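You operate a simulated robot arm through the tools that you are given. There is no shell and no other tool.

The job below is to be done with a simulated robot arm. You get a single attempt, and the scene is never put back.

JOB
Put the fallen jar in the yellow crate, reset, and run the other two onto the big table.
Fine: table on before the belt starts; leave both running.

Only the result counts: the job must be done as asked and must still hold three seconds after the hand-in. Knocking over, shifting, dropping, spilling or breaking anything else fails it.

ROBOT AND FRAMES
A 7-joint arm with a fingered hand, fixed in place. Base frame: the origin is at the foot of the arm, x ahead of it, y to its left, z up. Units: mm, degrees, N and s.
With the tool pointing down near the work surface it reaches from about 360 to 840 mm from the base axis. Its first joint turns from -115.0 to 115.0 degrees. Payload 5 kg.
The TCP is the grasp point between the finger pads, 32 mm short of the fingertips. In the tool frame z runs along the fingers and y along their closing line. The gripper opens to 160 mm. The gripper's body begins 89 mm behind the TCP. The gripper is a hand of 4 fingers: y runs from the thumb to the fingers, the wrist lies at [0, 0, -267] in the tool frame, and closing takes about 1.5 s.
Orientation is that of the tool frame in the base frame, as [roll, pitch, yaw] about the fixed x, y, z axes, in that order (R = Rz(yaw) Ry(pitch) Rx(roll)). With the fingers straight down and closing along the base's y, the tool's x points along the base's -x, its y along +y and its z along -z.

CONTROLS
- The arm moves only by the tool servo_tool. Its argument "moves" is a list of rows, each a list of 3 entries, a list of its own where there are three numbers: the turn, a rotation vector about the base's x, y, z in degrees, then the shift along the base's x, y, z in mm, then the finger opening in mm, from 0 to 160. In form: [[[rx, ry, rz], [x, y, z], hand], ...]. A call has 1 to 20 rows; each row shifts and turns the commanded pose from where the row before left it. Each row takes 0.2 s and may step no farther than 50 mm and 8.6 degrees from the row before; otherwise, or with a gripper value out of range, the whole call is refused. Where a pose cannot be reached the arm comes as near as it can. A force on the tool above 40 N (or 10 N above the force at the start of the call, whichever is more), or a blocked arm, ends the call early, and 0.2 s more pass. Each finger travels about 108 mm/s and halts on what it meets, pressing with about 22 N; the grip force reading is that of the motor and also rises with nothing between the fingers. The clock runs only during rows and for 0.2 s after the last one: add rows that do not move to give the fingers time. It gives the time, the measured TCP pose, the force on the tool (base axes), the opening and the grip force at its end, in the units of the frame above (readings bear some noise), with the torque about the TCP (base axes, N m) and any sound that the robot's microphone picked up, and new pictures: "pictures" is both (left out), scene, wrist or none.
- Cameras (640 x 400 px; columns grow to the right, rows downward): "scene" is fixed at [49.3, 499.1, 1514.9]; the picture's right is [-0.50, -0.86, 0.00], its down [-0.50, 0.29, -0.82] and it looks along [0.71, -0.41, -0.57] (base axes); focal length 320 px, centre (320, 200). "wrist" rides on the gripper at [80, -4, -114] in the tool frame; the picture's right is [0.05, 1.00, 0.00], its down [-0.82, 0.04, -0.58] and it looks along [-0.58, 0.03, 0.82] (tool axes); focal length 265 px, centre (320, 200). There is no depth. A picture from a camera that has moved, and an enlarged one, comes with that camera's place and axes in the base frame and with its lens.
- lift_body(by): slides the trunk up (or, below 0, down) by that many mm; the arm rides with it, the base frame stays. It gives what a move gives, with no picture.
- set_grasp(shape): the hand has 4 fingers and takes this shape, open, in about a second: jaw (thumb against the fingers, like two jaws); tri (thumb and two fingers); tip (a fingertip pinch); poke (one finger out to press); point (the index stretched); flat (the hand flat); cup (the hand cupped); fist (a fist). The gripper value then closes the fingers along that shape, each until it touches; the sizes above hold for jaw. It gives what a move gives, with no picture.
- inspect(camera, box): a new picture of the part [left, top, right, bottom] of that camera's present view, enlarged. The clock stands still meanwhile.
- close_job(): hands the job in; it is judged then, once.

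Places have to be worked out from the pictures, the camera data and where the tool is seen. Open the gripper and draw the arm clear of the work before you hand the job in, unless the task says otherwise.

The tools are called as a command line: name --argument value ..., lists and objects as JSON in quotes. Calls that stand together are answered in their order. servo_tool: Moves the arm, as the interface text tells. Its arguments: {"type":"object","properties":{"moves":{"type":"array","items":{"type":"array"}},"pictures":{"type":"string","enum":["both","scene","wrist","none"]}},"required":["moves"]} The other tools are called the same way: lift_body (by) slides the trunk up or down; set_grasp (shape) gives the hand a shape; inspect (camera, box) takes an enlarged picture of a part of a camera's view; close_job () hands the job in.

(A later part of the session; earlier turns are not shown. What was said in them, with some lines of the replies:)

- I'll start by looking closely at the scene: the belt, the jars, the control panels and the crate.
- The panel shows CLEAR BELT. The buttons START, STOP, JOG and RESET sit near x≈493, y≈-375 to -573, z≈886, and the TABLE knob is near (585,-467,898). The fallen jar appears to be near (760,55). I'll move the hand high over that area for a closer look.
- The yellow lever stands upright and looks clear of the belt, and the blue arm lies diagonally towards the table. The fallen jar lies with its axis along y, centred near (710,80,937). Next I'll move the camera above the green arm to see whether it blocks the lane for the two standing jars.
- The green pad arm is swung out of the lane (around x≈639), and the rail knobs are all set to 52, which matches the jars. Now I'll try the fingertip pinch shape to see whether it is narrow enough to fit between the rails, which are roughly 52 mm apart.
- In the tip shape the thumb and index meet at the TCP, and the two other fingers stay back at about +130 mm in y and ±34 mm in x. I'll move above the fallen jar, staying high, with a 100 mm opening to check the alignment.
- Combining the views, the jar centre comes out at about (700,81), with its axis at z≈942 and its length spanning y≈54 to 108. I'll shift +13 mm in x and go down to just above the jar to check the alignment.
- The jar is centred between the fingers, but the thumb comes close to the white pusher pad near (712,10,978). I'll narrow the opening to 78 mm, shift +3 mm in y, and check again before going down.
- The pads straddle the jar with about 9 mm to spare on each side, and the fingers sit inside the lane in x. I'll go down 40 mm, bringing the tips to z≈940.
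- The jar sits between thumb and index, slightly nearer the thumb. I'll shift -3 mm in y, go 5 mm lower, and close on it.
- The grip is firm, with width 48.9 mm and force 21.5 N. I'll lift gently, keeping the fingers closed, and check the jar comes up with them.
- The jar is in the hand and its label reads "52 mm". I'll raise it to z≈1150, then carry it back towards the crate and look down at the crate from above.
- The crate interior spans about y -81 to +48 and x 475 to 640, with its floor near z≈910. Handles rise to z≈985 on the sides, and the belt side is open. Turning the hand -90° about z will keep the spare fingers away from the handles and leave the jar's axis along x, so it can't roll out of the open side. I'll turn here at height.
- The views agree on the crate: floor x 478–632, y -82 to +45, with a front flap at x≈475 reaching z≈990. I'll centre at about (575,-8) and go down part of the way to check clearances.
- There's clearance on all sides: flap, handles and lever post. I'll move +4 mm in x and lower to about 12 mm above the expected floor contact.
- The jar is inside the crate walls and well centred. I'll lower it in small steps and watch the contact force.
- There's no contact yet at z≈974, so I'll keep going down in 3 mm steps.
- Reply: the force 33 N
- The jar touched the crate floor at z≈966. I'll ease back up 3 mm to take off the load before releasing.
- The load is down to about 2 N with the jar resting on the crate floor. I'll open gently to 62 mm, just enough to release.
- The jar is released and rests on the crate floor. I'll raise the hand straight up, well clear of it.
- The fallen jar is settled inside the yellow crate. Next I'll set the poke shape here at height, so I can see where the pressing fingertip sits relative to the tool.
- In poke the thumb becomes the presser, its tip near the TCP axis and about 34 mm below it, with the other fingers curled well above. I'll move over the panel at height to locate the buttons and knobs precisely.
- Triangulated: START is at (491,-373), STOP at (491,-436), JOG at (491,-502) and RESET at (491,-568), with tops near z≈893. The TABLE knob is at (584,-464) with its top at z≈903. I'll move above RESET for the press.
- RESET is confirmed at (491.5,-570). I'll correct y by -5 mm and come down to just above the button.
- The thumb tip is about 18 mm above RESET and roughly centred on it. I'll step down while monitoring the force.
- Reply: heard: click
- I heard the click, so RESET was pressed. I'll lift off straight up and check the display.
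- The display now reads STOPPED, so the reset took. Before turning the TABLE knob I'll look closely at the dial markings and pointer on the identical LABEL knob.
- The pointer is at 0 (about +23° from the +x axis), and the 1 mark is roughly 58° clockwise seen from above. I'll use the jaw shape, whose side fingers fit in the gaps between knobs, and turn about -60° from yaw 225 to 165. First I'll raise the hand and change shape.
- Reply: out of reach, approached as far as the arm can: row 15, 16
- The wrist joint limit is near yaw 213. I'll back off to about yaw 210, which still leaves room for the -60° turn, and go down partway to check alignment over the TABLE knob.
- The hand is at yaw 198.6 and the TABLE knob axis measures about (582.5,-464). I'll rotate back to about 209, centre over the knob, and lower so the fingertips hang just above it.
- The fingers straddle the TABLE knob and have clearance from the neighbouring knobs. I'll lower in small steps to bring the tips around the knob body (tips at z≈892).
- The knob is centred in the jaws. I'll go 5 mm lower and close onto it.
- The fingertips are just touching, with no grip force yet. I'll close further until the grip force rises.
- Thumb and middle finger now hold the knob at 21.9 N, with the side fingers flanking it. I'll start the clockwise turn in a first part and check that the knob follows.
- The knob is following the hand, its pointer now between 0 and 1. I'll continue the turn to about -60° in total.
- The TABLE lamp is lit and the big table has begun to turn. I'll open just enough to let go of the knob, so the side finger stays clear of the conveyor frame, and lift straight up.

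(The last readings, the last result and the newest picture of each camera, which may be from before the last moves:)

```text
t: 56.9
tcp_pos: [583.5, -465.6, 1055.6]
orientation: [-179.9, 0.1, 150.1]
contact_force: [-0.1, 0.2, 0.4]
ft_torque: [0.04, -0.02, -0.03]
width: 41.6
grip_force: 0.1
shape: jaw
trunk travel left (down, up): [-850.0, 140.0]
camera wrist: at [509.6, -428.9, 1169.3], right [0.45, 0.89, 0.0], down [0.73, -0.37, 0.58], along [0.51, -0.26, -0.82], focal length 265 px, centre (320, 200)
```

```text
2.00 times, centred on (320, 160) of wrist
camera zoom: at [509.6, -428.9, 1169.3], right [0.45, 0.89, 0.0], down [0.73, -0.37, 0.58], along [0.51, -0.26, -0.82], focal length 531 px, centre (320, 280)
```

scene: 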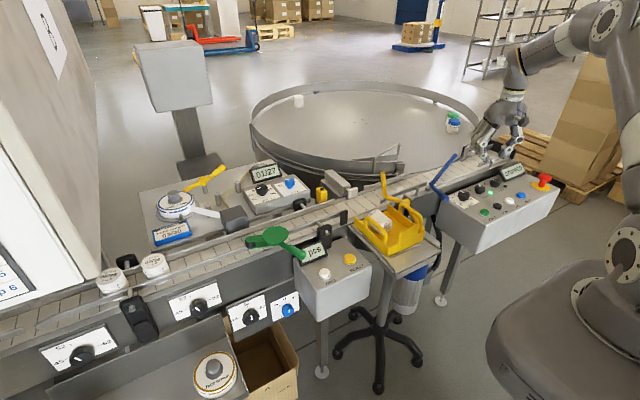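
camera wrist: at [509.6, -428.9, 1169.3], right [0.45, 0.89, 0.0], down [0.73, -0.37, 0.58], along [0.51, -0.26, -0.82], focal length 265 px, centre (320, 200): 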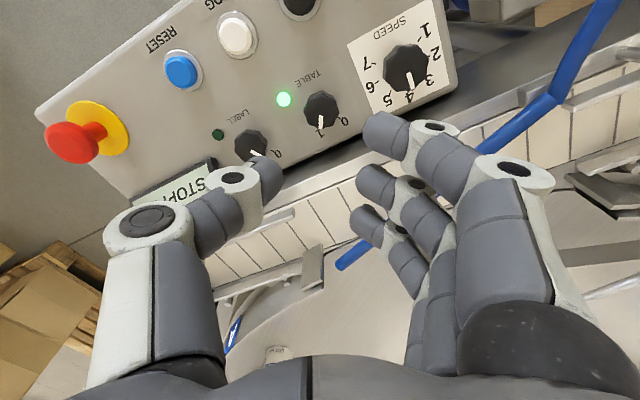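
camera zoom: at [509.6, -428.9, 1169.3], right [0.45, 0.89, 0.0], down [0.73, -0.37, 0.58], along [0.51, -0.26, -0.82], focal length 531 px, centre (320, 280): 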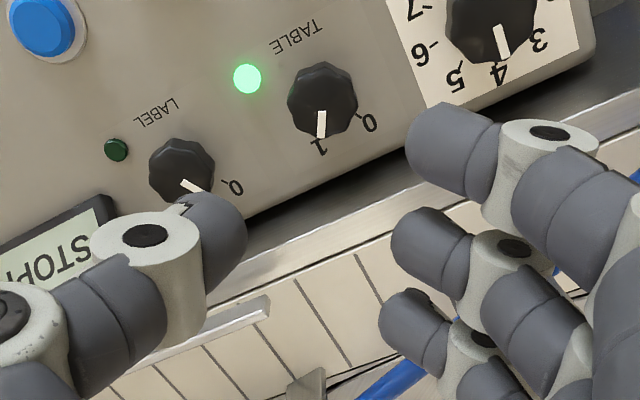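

TABLE is at 1 with its lamp on, and the table is turning while the belt is still STOPPED, which is the required order. Now I'll switch back to poke and move above START, turning back to yaw 90.

set_grasp --shape "poke"

servo_tool --moves '[[[0, 0, -7.5], [-12, 11.5, 0], 160], [[0, 0, -7.5], [-12, 11.5, 0], 160], [[0, 0, -7.5], [-12, 11.5, 0], 160], [[0, 0, -7.5], [-12, 11.5, 0], 160], [[0, 0, -7.5], [-12, 11.5, 0], 160], [[0, 0, -7.5], [-12, 11.5, 0], 160], [[0, 0, -7.5], [-12, 11.5, 0], 160], [[0, 0, -7.5], [-12, 11.5, 0], 160], [[0, 0, 0], [0, 0, -20], 160], [[0, 0, 0], [0, 0, 0], 160]]' --pictures "both"

inspect --camera "wrist" --box '[180, 60, 436, 220]'

inspect --camera "scene" --box '[430, 145, 558, 225]'

```text
t: 57.8
tcp_pos: [583.4, -465.2, 1056.0]
orientation: [-179.9, 0.1, 150.1]
contact_force: [-0.8, -0.6, 0.4]
ft_torque: [-0.01, 0.02, 0.0]
width: 0.2
grip_force: 0.0
shape: poke
trunk travel left (down, up): [-850.0, 140.0]
```

```text
t: 60.0
tcp_pos: [486.6, -373.9, 1034.7]
orientation: [-179.9, 0.1, 90.2]
contact_force: [-0.3, -0.1, 0.4]
ft_torque: [-0.03, 0.0, 0.01]
width: 0.0
grip_force: 0.0
shape: poke
trunk travel left (down, up): [-850.0, 140.0]
camera wrist: at [480.9, -291.9, 1148.5], right [1.0, 0.05, 0.0], down [0.04, -0.81, 0.58], along [0.03, -0.58, -0.82], focal length 265 px, centre (320, 200)
```

scene: 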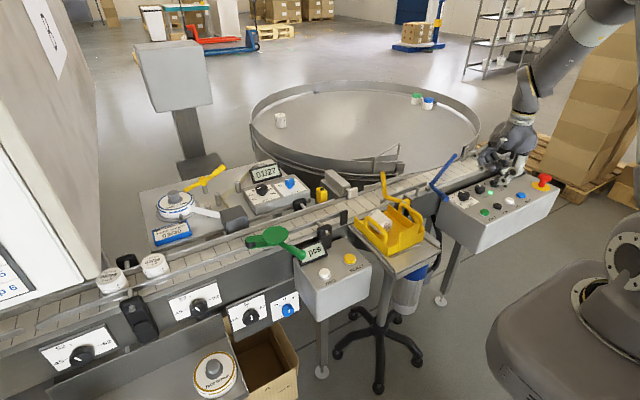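
wrist: 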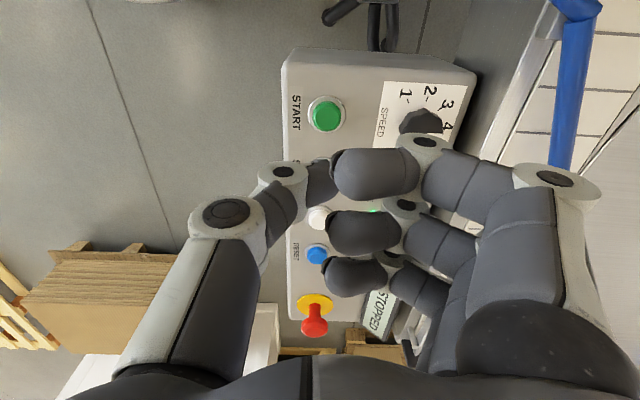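

```text
2.50 times, centred on (308, 140) of wrist
camera zoom: at [480.9, -291.9, 1148.5], right [1.0, 0.05, 0.0], down [0.04, -0.81, 0.58], along [0.03, -0.58, -0.82], focal length 664 px, centre (350, 350)
```

zoom: 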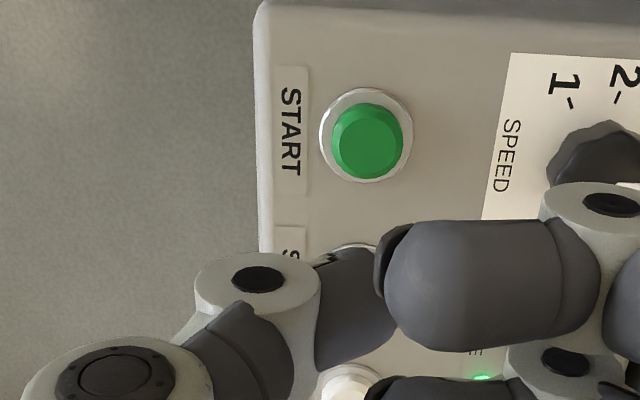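

```text
5.00 times, centred on (494, 185) of scene
camera zoom: at [49.3, 499.1, 1514.9], right [-0.5, -0.86, 0.0], down [-0.5, 0.29, -0.82], along [0.71, -0.41, -0.57], focal length 1598 px, centre (-550, 275)
```

zoom: 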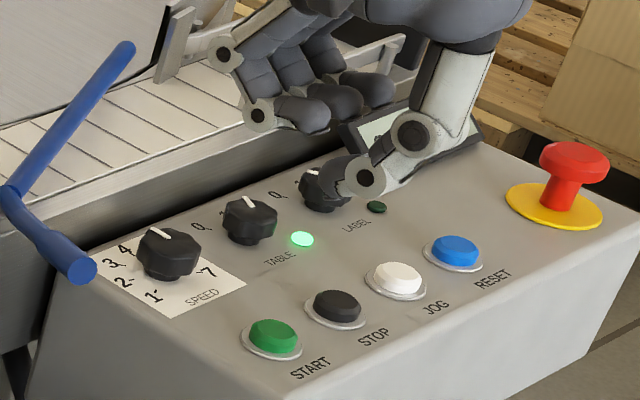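

START is confirmed at about (492,-374), straight below the thumb tip. I'll come down to just above it.

servo_tool --moves '[[[0, 0, 0], [1, 0, -40], 160], [[0, 0, 0], [0, 0, -35], 160], [[0, 0, 0], [0, 0, -15], 160], [[0, 0, 0], [0, 0, -10], 160], [[0, 0, 0], [0, 0, 0], 160]]' --pictures "both"

inspect --camera "scene" --box '[430, 155, 558, 235]'

inspect --camera "wrist" --box '[180, 60, 436, 220]'

```text
t: 61.2
tcp_pos: [489.7, -371.0, 932.7]
orientation: [-179.9, 0.0, 90.1]
contact_force: [-0.4, -0.1, 0.3]
ft_torque: [0.01, 0.0, 0.01]
width: 0.0
grip_force: 0.2
shape: poke
trunk travel left (down, up): [-850.0, 140.0]
camera wrist: at [483.7, -290.8, 1046.5], right [1.0, 0.05, 0.0], down [0.05, -0.81, 0.58], along [0.03, -0.58, -0.82], focal length 265 px, centre (320, 200)
```

scene: 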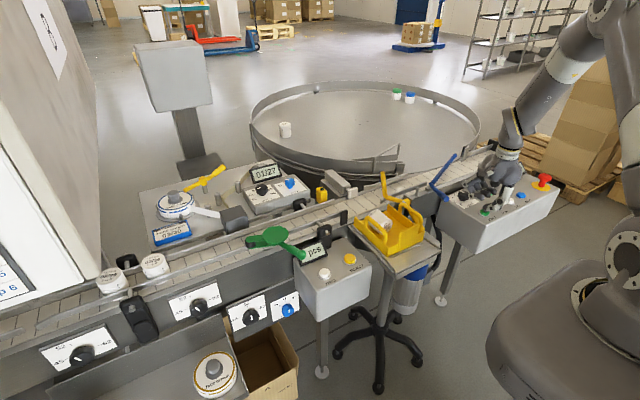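
wrist: 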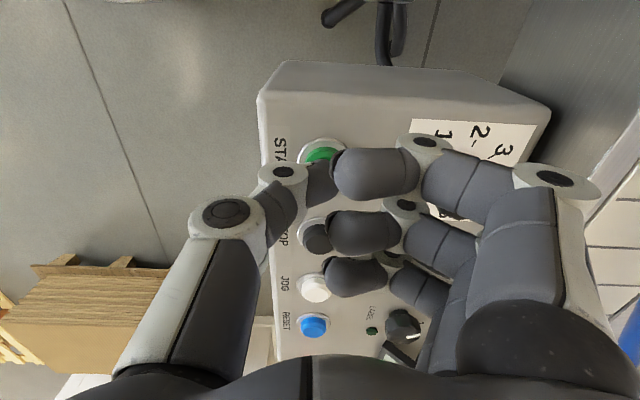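

```text
5.00 times, centred on (494, 195) of scene
camera zoom: at [49.3, 499.1, 1514.9], right [-0.5, -0.86, 0.0], down [-0.5, 0.29, -0.82], along [0.71, -0.41, -0.57], focal length 1598 px, centre (-550, 225)
```

zoom: 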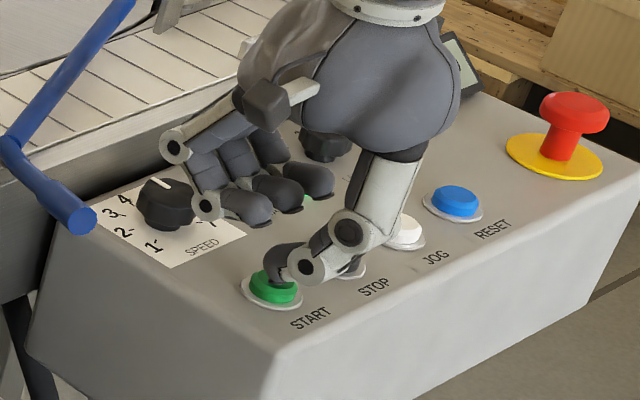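

```text
2.50 times, centred on (308, 140) of wrist
camera zoom: at [483.7, -290.8, 1046.5], right [1.0, 0.05, 0.0], down [0.05, -0.81, 0.58], along [0.03, -0.58, -0.82], focal length 664 px, centre (350, 350)
```

zoom: 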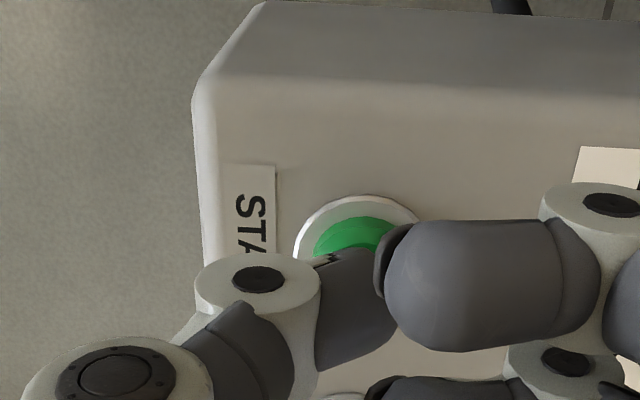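

The thumb tip is right above START. I'll press in small steps and listen for the click.

servo_tool --moves '[[[0, 0, 0], [0, 0, -4], 160], [[0, 0, 0], [0, 0, -3], 160], [[0, 0, 0], [0, 0, 0], 160]]' --pictures "none"

```text
t: 62.0
tcp_pos: [489.5, -371.2, 927.2]
orientation: [-180.0, 0.0, 90.1]
contact_force: [0.2, -0.6, 1.9]
ft_torque: [-0.01, -0.01, 0.0]
width: 0.0
grip_force: 0.0
shape: poke
trunk travel left (down, up): [-850.0, 140.0]
```

servo_tool --moves '[[[0, 0, 0], [0, 0, -3], 160], [[0, 0, 0], [0, 0, 0], 160]]' --pictures "none"

inspect --camera "scene" --box '[0, 0, 640, 400]'

```text
t: 62.6
tcp_pos: [489.0, -371.3, 924.9]
orientation: [-179.9, 0.1, 90.1]
contact_force: [0.2, 0.2, 3.0]
ft_torque: [-0.02, -0.07, 0.0]
width: 0.1
grip_force: 0.0
shape: poke
trunk travel left (down, up): [-850.0, 140.0]
heard: click
```

```text
1.00 times, centred on (320, 200) of scene (not enlarged: the box is as wide or as high as the picture)
camera zoom: at [49.3, 499.1, 1514.9], right [-0.5, -0.86, 0.0], down [-0.5, 0.29, -0.82], along [0.71, -0.41, -0.57], focal length 320 px, centre (320, 200)
```

zoom: 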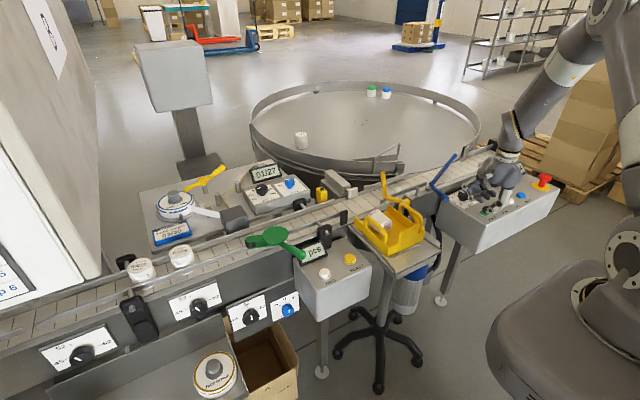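

The click came and the jars are already moving along the belt. I'll lift off START and draw the hand back while watching the jars.

servo_tool --moves '[[[0, 0, 0], [0, 0, 12], 160], [[0, 0, 0], [0, 0, 30], 160], [[0, 0, 0], [0, 0, 40], 160], [[0, 0, 0], [-5, 0, 45], 160]]' --pictures "scene"

inspect --camera "scene" --box '[440, 150, 568, 230]'

```text
t: 63.6
tcp_pos: [477.5, -370.6, 1052.5]
orientation: [-179.9, 0.1, 90.1]
contact_force: [-1.0, -0.8, 1.4]
ft_torque: [-0.01, -0.01, -0.01]
width: 0.0
grip_force: 0.1
shape: poke
trunk travel left (down, up): [-850.0, 140.0]
```

scene: 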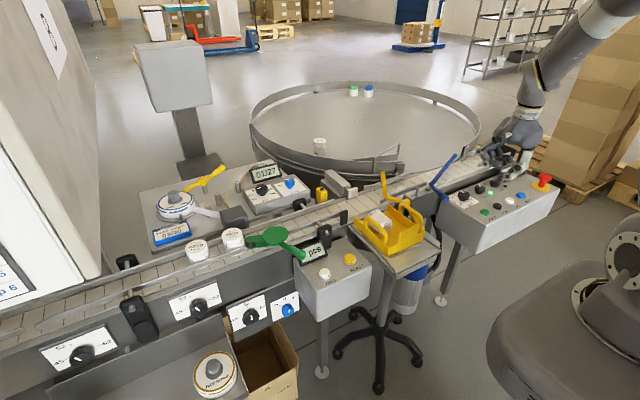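

```text
5.00 times, centred on (504, 190) of scene
camera zoom: at [49.3, 499.1, 1514.9], right [-0.5, -0.86, 0.0], down [-0.5, 0.29, -0.82], along [0.71, -0.41, -0.57], focal length 1598 px, centre (-600, 250)
```

zoom: 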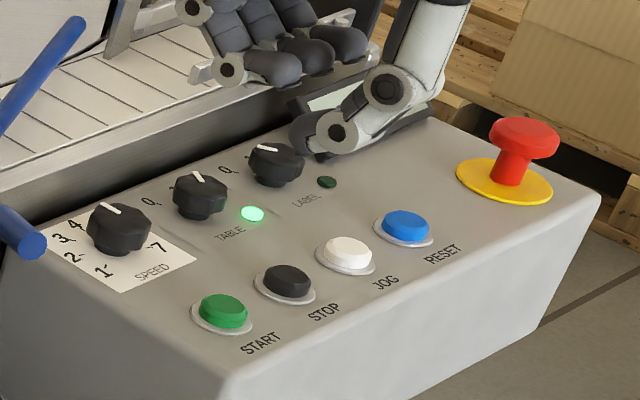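

servo_tool --moves '[[[0, 0, 0], [-5, 0, 40], 160], [[0, 0, 0], [-5, 0, 40], 160], [[0, 0, 0], [0, 0, 0], 160], [[0, 0, 0], [0, 0, 0], 160], [[0, 0, 0], [0, 0, 0], 160]]' --pictures "scene"

inspect --camera "scene" --box '[200, 150, 360, 250]'

```text
t: 64.8
tcp_pos: [472.9, -369.3, 1132.4]
orientation: [-179.8, 0.0, 90.1]
contact_force: [-0.1, -0.1, -0.4]
ft_torque: [-0.02, 0.0, 0.01]
width: 0.0
grip_force: 0.1
shape: poke
trunk travel left (down, up): [-850.0, 140.0]
```

scene: 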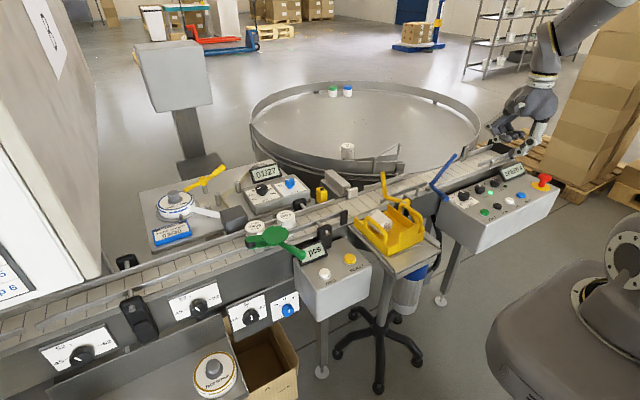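

```text
4.00 times, centred on (280, 200) of scene
camera zoom: at [49.3, 499.1, 1514.9], right [-0.5, -0.86, 0.0], down [-0.5, 0.29, -0.82], along [0.71, -0.41, -0.57], focal length 1278 px, centre (480, 200)
```

zoom: 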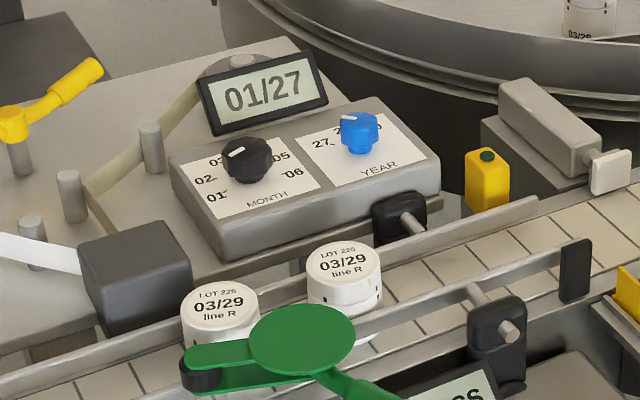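

Both jars are passing the labeller arm upright and without trouble. I'll keep waiting and watching.

servo_tool --moves '[[[0, 0, 0], [0, 0, 0], 160], [[0, 0, 0], [0, 0, 0], 160], [[0, 0, 0], [0, 0, 0], 160], [[0, 0, 0], [0, 0, 0], 160], [[0, 0, 0], [0, 0, 0], 160], [[0, 0, 0], [0, 0, 0], 160], [[0, 0, 0], [0, 0, 0], 160]]' --pictures "scene"

inspect --camera "scene" --box '[280, 140, 472, 260]'

```text
t: 66.4
tcp_pos: [472.5, -368.8, 1132.0]
orientation: [-179.8, 0.0, 90.1]
contact_force: [-0.6, 0.3, -0.7]
ft_torque: [0.0, -0.01, 0.0]
width: 0.1
grip_force: 0.1
shape: poke
trunk travel left (down, up): [-850.0, 140.0]
```

scene: 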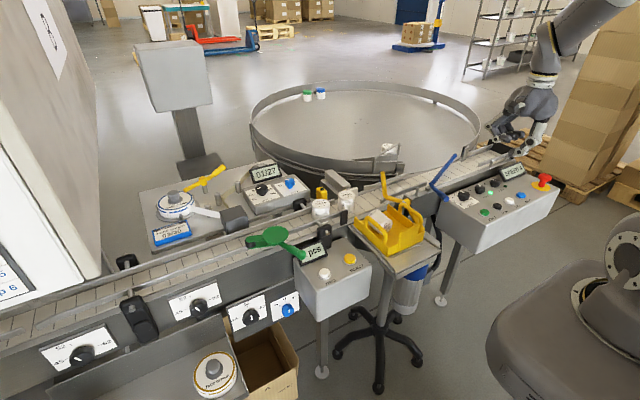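

```text
3.33 times, centred on (376, 200) of scene
camera zoom: at [49.3, 499.1, 1514.9], right [-0.5, -0.86, 0.0], down [-0.5, 0.29, -0.82], along [0.71, -0.41, -0.57], focal length 1065 px, centre (133, 200)
```

zoom: 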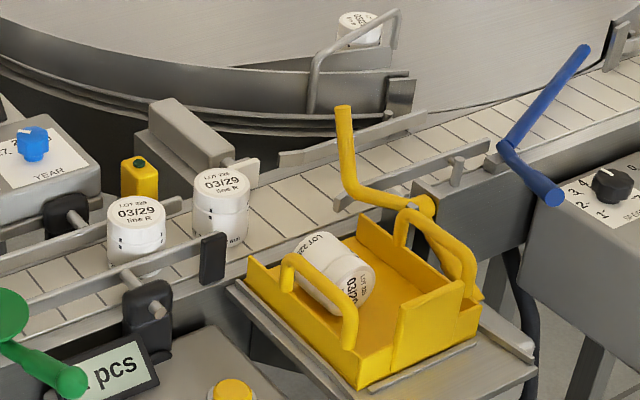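

servo_tool --moves '[[[0, 0, 0], [0, 0, 0], 160], [[0, 0, 0], [0, 0, 0], 160], [[0, 0, 0], [0, 0, 0], 160], [[0, 0, 0], [0, 0, 0], 160], [[0, 0, 0], [0, 0, 0], 160], [[0, 0, 0], [0, 0, 0], 160], [[0, 0, 0], [0, 0, 0], 160], [[0, 0, 0], [0, 0, 0], 160]]' --pictures "scene"

inspect --camera "scene" --box '[320, 120, 512, 240]'

```text
t: 68.2
tcp_pos: [472.7, -369.5, 1132.2]
orientation: [-179.8, 0.0, 90.1]
contact_force: [-0.6, -0.3, 0.0]
ft_torque: [-0.01, 0.0, -0.01]
width: 0.0
grip_force: 0.0
shape: poke
trunk travel left (down, up): [-850.0, 140.0]
```

scene: 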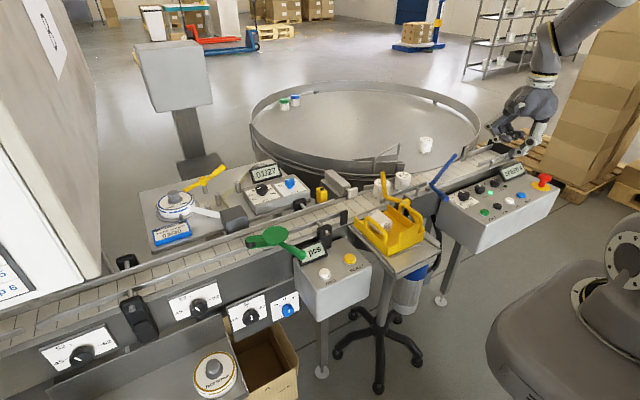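

```text
3.33 times, centred on (416, 180) of scene
camera zoom: at [49.3, 499.1, 1514.9], right [-0.5, -0.86, 0.0], down [-0.5, 0.29, -0.82], along [0.71, -0.41, -0.57], focal length 1065 px, centre (0, 267)
```

zoom: 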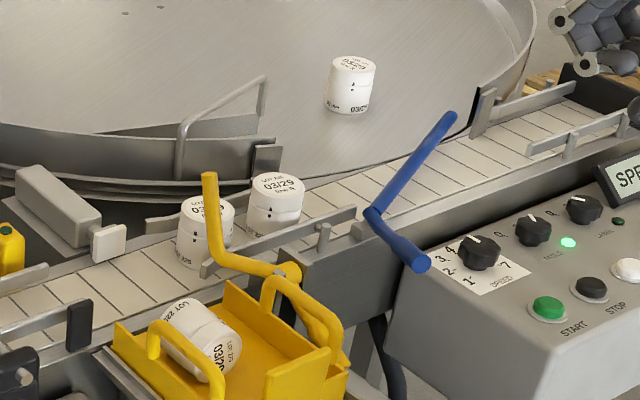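

The jars have passed the pusher and crate opening and are approaching the blue diverter, and the table's older white jar has moved out of the way. I'll watch the transfer.

servo_tool --moves '[[[0, 0, 0], [0, 0, 0], 160], [[0, 0, 0], [0, 0, 0], 160], [[0, 0, 0], [0, 0, 0], 160], [[0, 0, 0], [0, 0, 0], 160], [[0, 0, 0], [0, 0, 0], 160], [[0, 0, 0], [0, 0, 0], 160], [[0, 0, 0], [0, 0, 0], 160]]' --pictures "scene"

inspect --camera "scene" --box '[360, 100, 552, 220]'

```text
t: 69.8
tcp_pos: [472.0, -369.0, 1132.8]
orientation: [-179.8, 0.1, 90.1]
contact_force: [-0.3, -0.3, -1.1]
ft_torque: [0.01, -0.01, 0.0]
width: 0.0
grip_force: 0.1
shape: poke
trunk travel left (down, up): [-850.0, 140.0]
```

scene: 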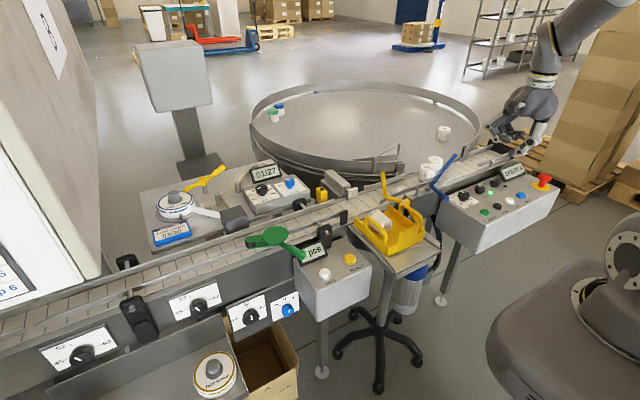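

```text
3.33 times, centred on (456, 160) of scene
camera zoom: at [49.3, 499.1, 1514.9], right [-0.5, -0.86, 0.0], down [-0.5, 0.29, -0.82], along [0.71, -0.41, -0.57], focal length 1065 px, centre (-133, 333)
```

zoom: 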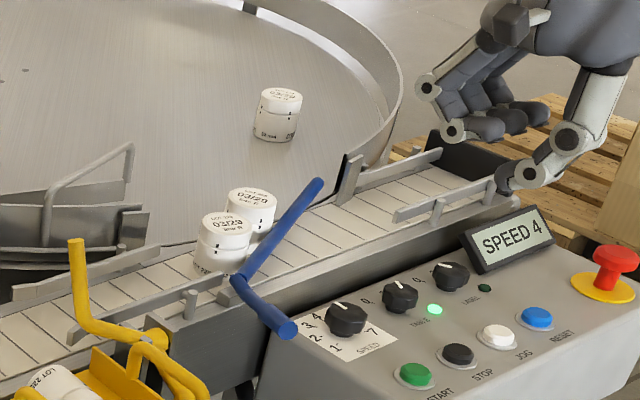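

The diverter is guiding both jars towards the table, and the display shows SPEED 4 with the belt running. I'll keep watching until both are fully on the table.

servo_tool --moves '[[[0, 0, 0], [0, 0, 0], 160], [[0, 0, 0], [0, 0, 0], 160], [[0, 0, 0], [0, 0, 0], 160], [[0, 0, 0], [0, 0, 0], 160], [[0, 0, 0], [0, 0, 0], 160], [[0, 0, 0], [0, 0, 0], 160], [[0, 0, 0], [0, 0, 0], 160]]' --pictures "scene"

inspect --camera "scene" --box '[360, 80, 552, 200]'

```text
t: 71.4
tcp_pos: [471.4, -370.0, 1132.5]
orientation: [-179.7, 0.1, 90.2]
contact_force: [0.1, -0.5, -0.7]
ft_torque: [0.0, 0.02, 0.0]
width: 0.0
grip_force: 0.0
shape: poke
trunk travel left (down, up): [-850.0, 140.0]
```

scene: 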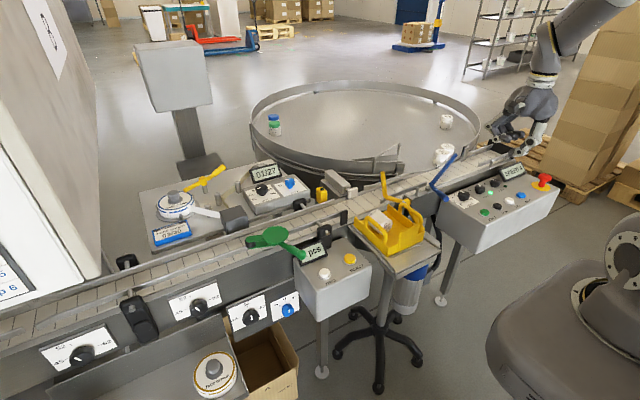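

```text
3.33 times, centred on (456, 140) of scene
camera zoom: at [49.3, 499.1, 1514.9], right [-0.5, -0.86, 0.0], down [-0.5, 0.29, -0.82], along [0.71, -0.41, -0.57], focal length 1065 px, centre (-133, 400)
```

zoom: 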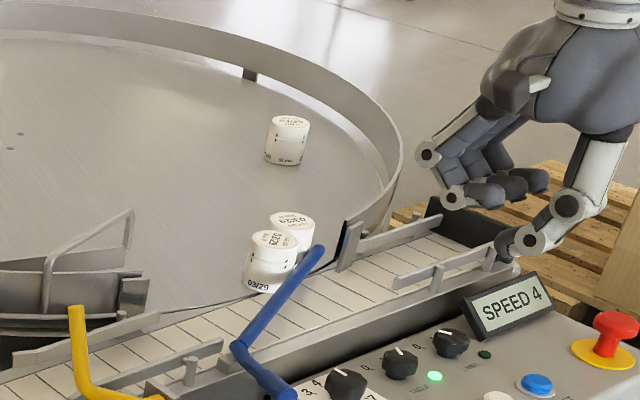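

servo_tool --moves '[[[0, 0, 0], [0, 0, 0], 160], [[0, 0, 0], [0, 0, 0], 160], [[0, 0, 0], [0, 0, 0], 160], [[0, 0, 0], [0, 0, 0], 160], [[0, 0, 0], [0, 0, 0], 160], [[0, 0, 0], [0, 0, 0], 160], [[0, 0, 0], [0, 0, 0], 160]]' --pictures "scene"

inspect --camera "scene" --box '[360, 80, 552, 200]'

```text
t: 73.0
tcp_pos: [472.4, -368.4, 1132.4]
orientation: [-179.8, 0.0, 90.1]
contact_force: [0.4, -0.1, -0.5]
ft_torque: [0.02, -0.02, 0.04]
width: 0.1
grip_force: 0.2
shape: poke
trunk travel left (down, up): [-850.0, 140.0]
```

scene: 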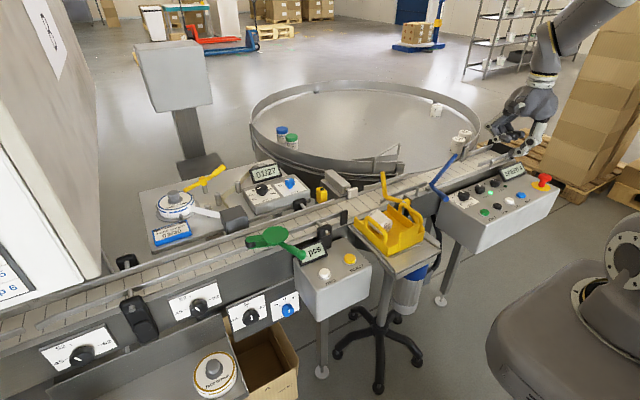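

```text
3.33 times, centred on (456, 140) of scene
camera zoom: at [49.3, 499.1, 1514.9], right [-0.5, -0.86, 0.0], down [-0.5, 0.29, -0.82], along [0.71, -0.41, -0.57], focal length 1065 px, centre (-133, 400)
```

zoom: 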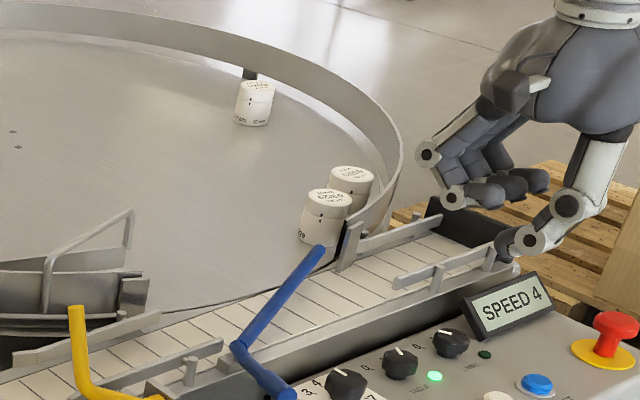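

Both jars are now on the rotating table, standing upright. I'll open the hand (jaw shape), draw back and up clear of the work, and check everything keeps running.

set_grasp --shape "jaw"

servo_tool --moves '[[[0, 0, 0], [-8, 20, 20], 160], [[0, 0, 0], [-8, 25, 20], 160], [[0, 0, 0], [-8, 25, 10], 160], [[0, 0, 0], [0, 0, 0], 160], [[0, 0, 0], [0, 0, 0], 160], [[0, 0, 0], [0, 0, 0], 160]]' --pictures "both"

inspect --camera "scene" --box '[240, 70, 496, 230]'

inspect --camera "scene" --box '[430, 150, 558, 230]'

```text
t: 73.9
tcp_pos: [471.7, -369.4, 1133.0]
orientation: [-179.8, 0.0, 90.2]
contact_force: [0.7, -0.8, -0.4]
ft_torque: [0.04, -0.01, -0.01]
width: 159.9
grip_force: 0.1
shape: jaw
trunk travel left (down, up): [-850.0, 140.0]
```

```text
t: 75.3
tcp_pos: [448.3, -300.1, 1182.8]
orientation: [-179.8, 0.0, 90.2]
contact_force: [-0.7, 0.6, -0.2]
ft_torque: [0.03, 0.01, 0.01]
width: 160.0
grip_force: 0.1
shape: jaw
trunk travel left (down, up): [-850.0, 140.0]
camera wrist: at [442.0, -219.8, 1296.6], right [1.0, 0.05, 0.0], down [0.05, -0.81, 0.58], along [0.03, -0.58, -0.82], focal length 265 px, centre (320, 200)
```

scene: 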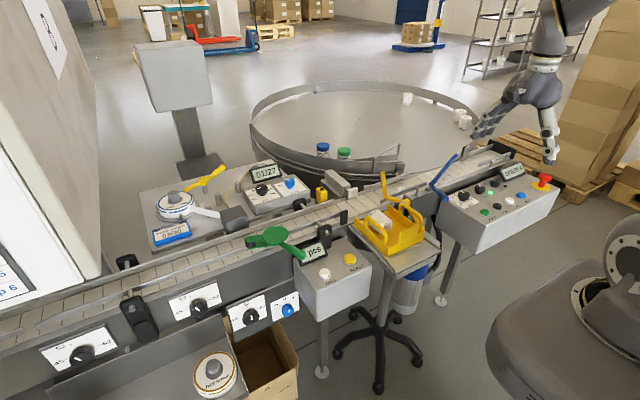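
wrist: 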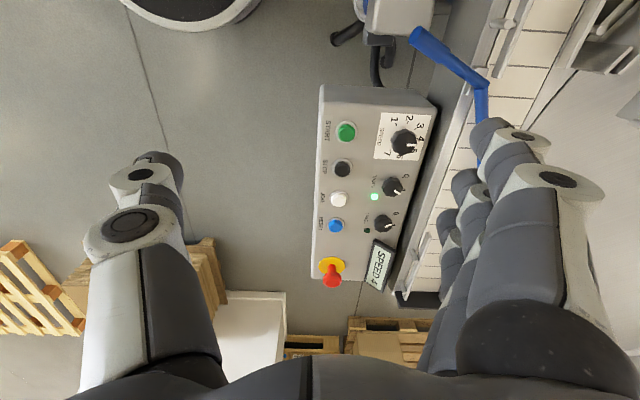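

```text
2.50 times, centred on (368, 150) of scene
camera zoom: at [49.3, 499.1, 1514.9], right [-0.5, -0.86, 0.0], down [-0.5, 0.29, -0.82], along [0.71, -0.41, -0.57], focal length 799 px, centre (200, 325)
```

zoom: 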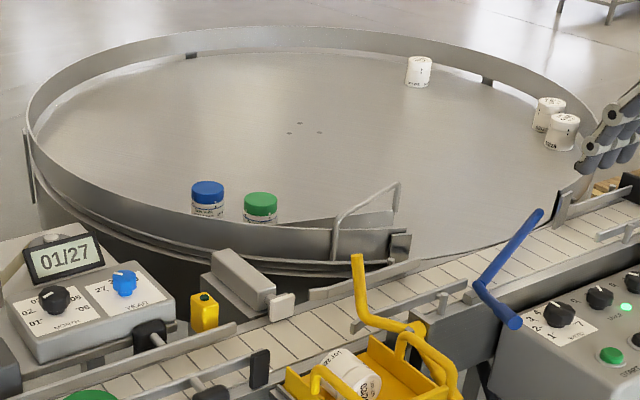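

```text
5.00 times, centred on (494, 190) of scene
camera zoom: at [49.3, 499.1, 1514.9], right [-0.5, -0.86, 0.0], down [-0.5, 0.29, -0.82], along [0.71, -0.41, -0.57], focal length 1598 px, centre (-550, 250)
```

zoom: 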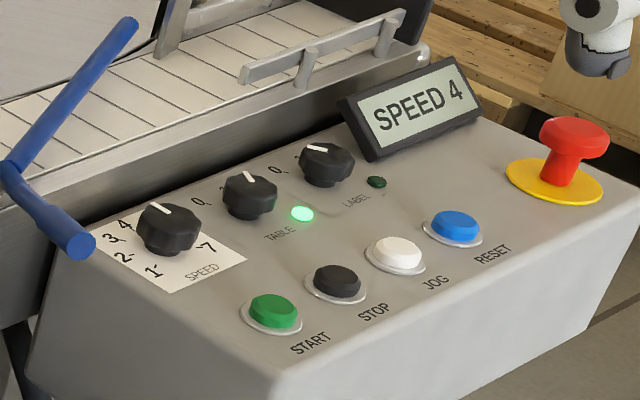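

Both line jars are riding upright on the turning table, and the belt is running (SPEED 4) with the table lamp lit. The fallen jar is in the yellow crate, and the arm is open and clear, so I'm handing the job in.

close_job

```text
The job is handed in.
```

The job is done and handed in. The fallen jar is in the yellow crate, and the other two jars are standing upright on the big table.

- **Reset:** I pressed RESET and the panel changed from CLEAR BELT to STOPPED.
- **Table:** I turned the TABLE knob to 1 while the belt was still stopped. Its lamp lit and the table began to turn.
- **Belt:** I pressed START after that. The blue diverter guided both jars across onto the table, and nothing got knocked over.
- **Left running:** The belt is showing SPEED 4 and the table is still turning. The hand is open and clear of the work.
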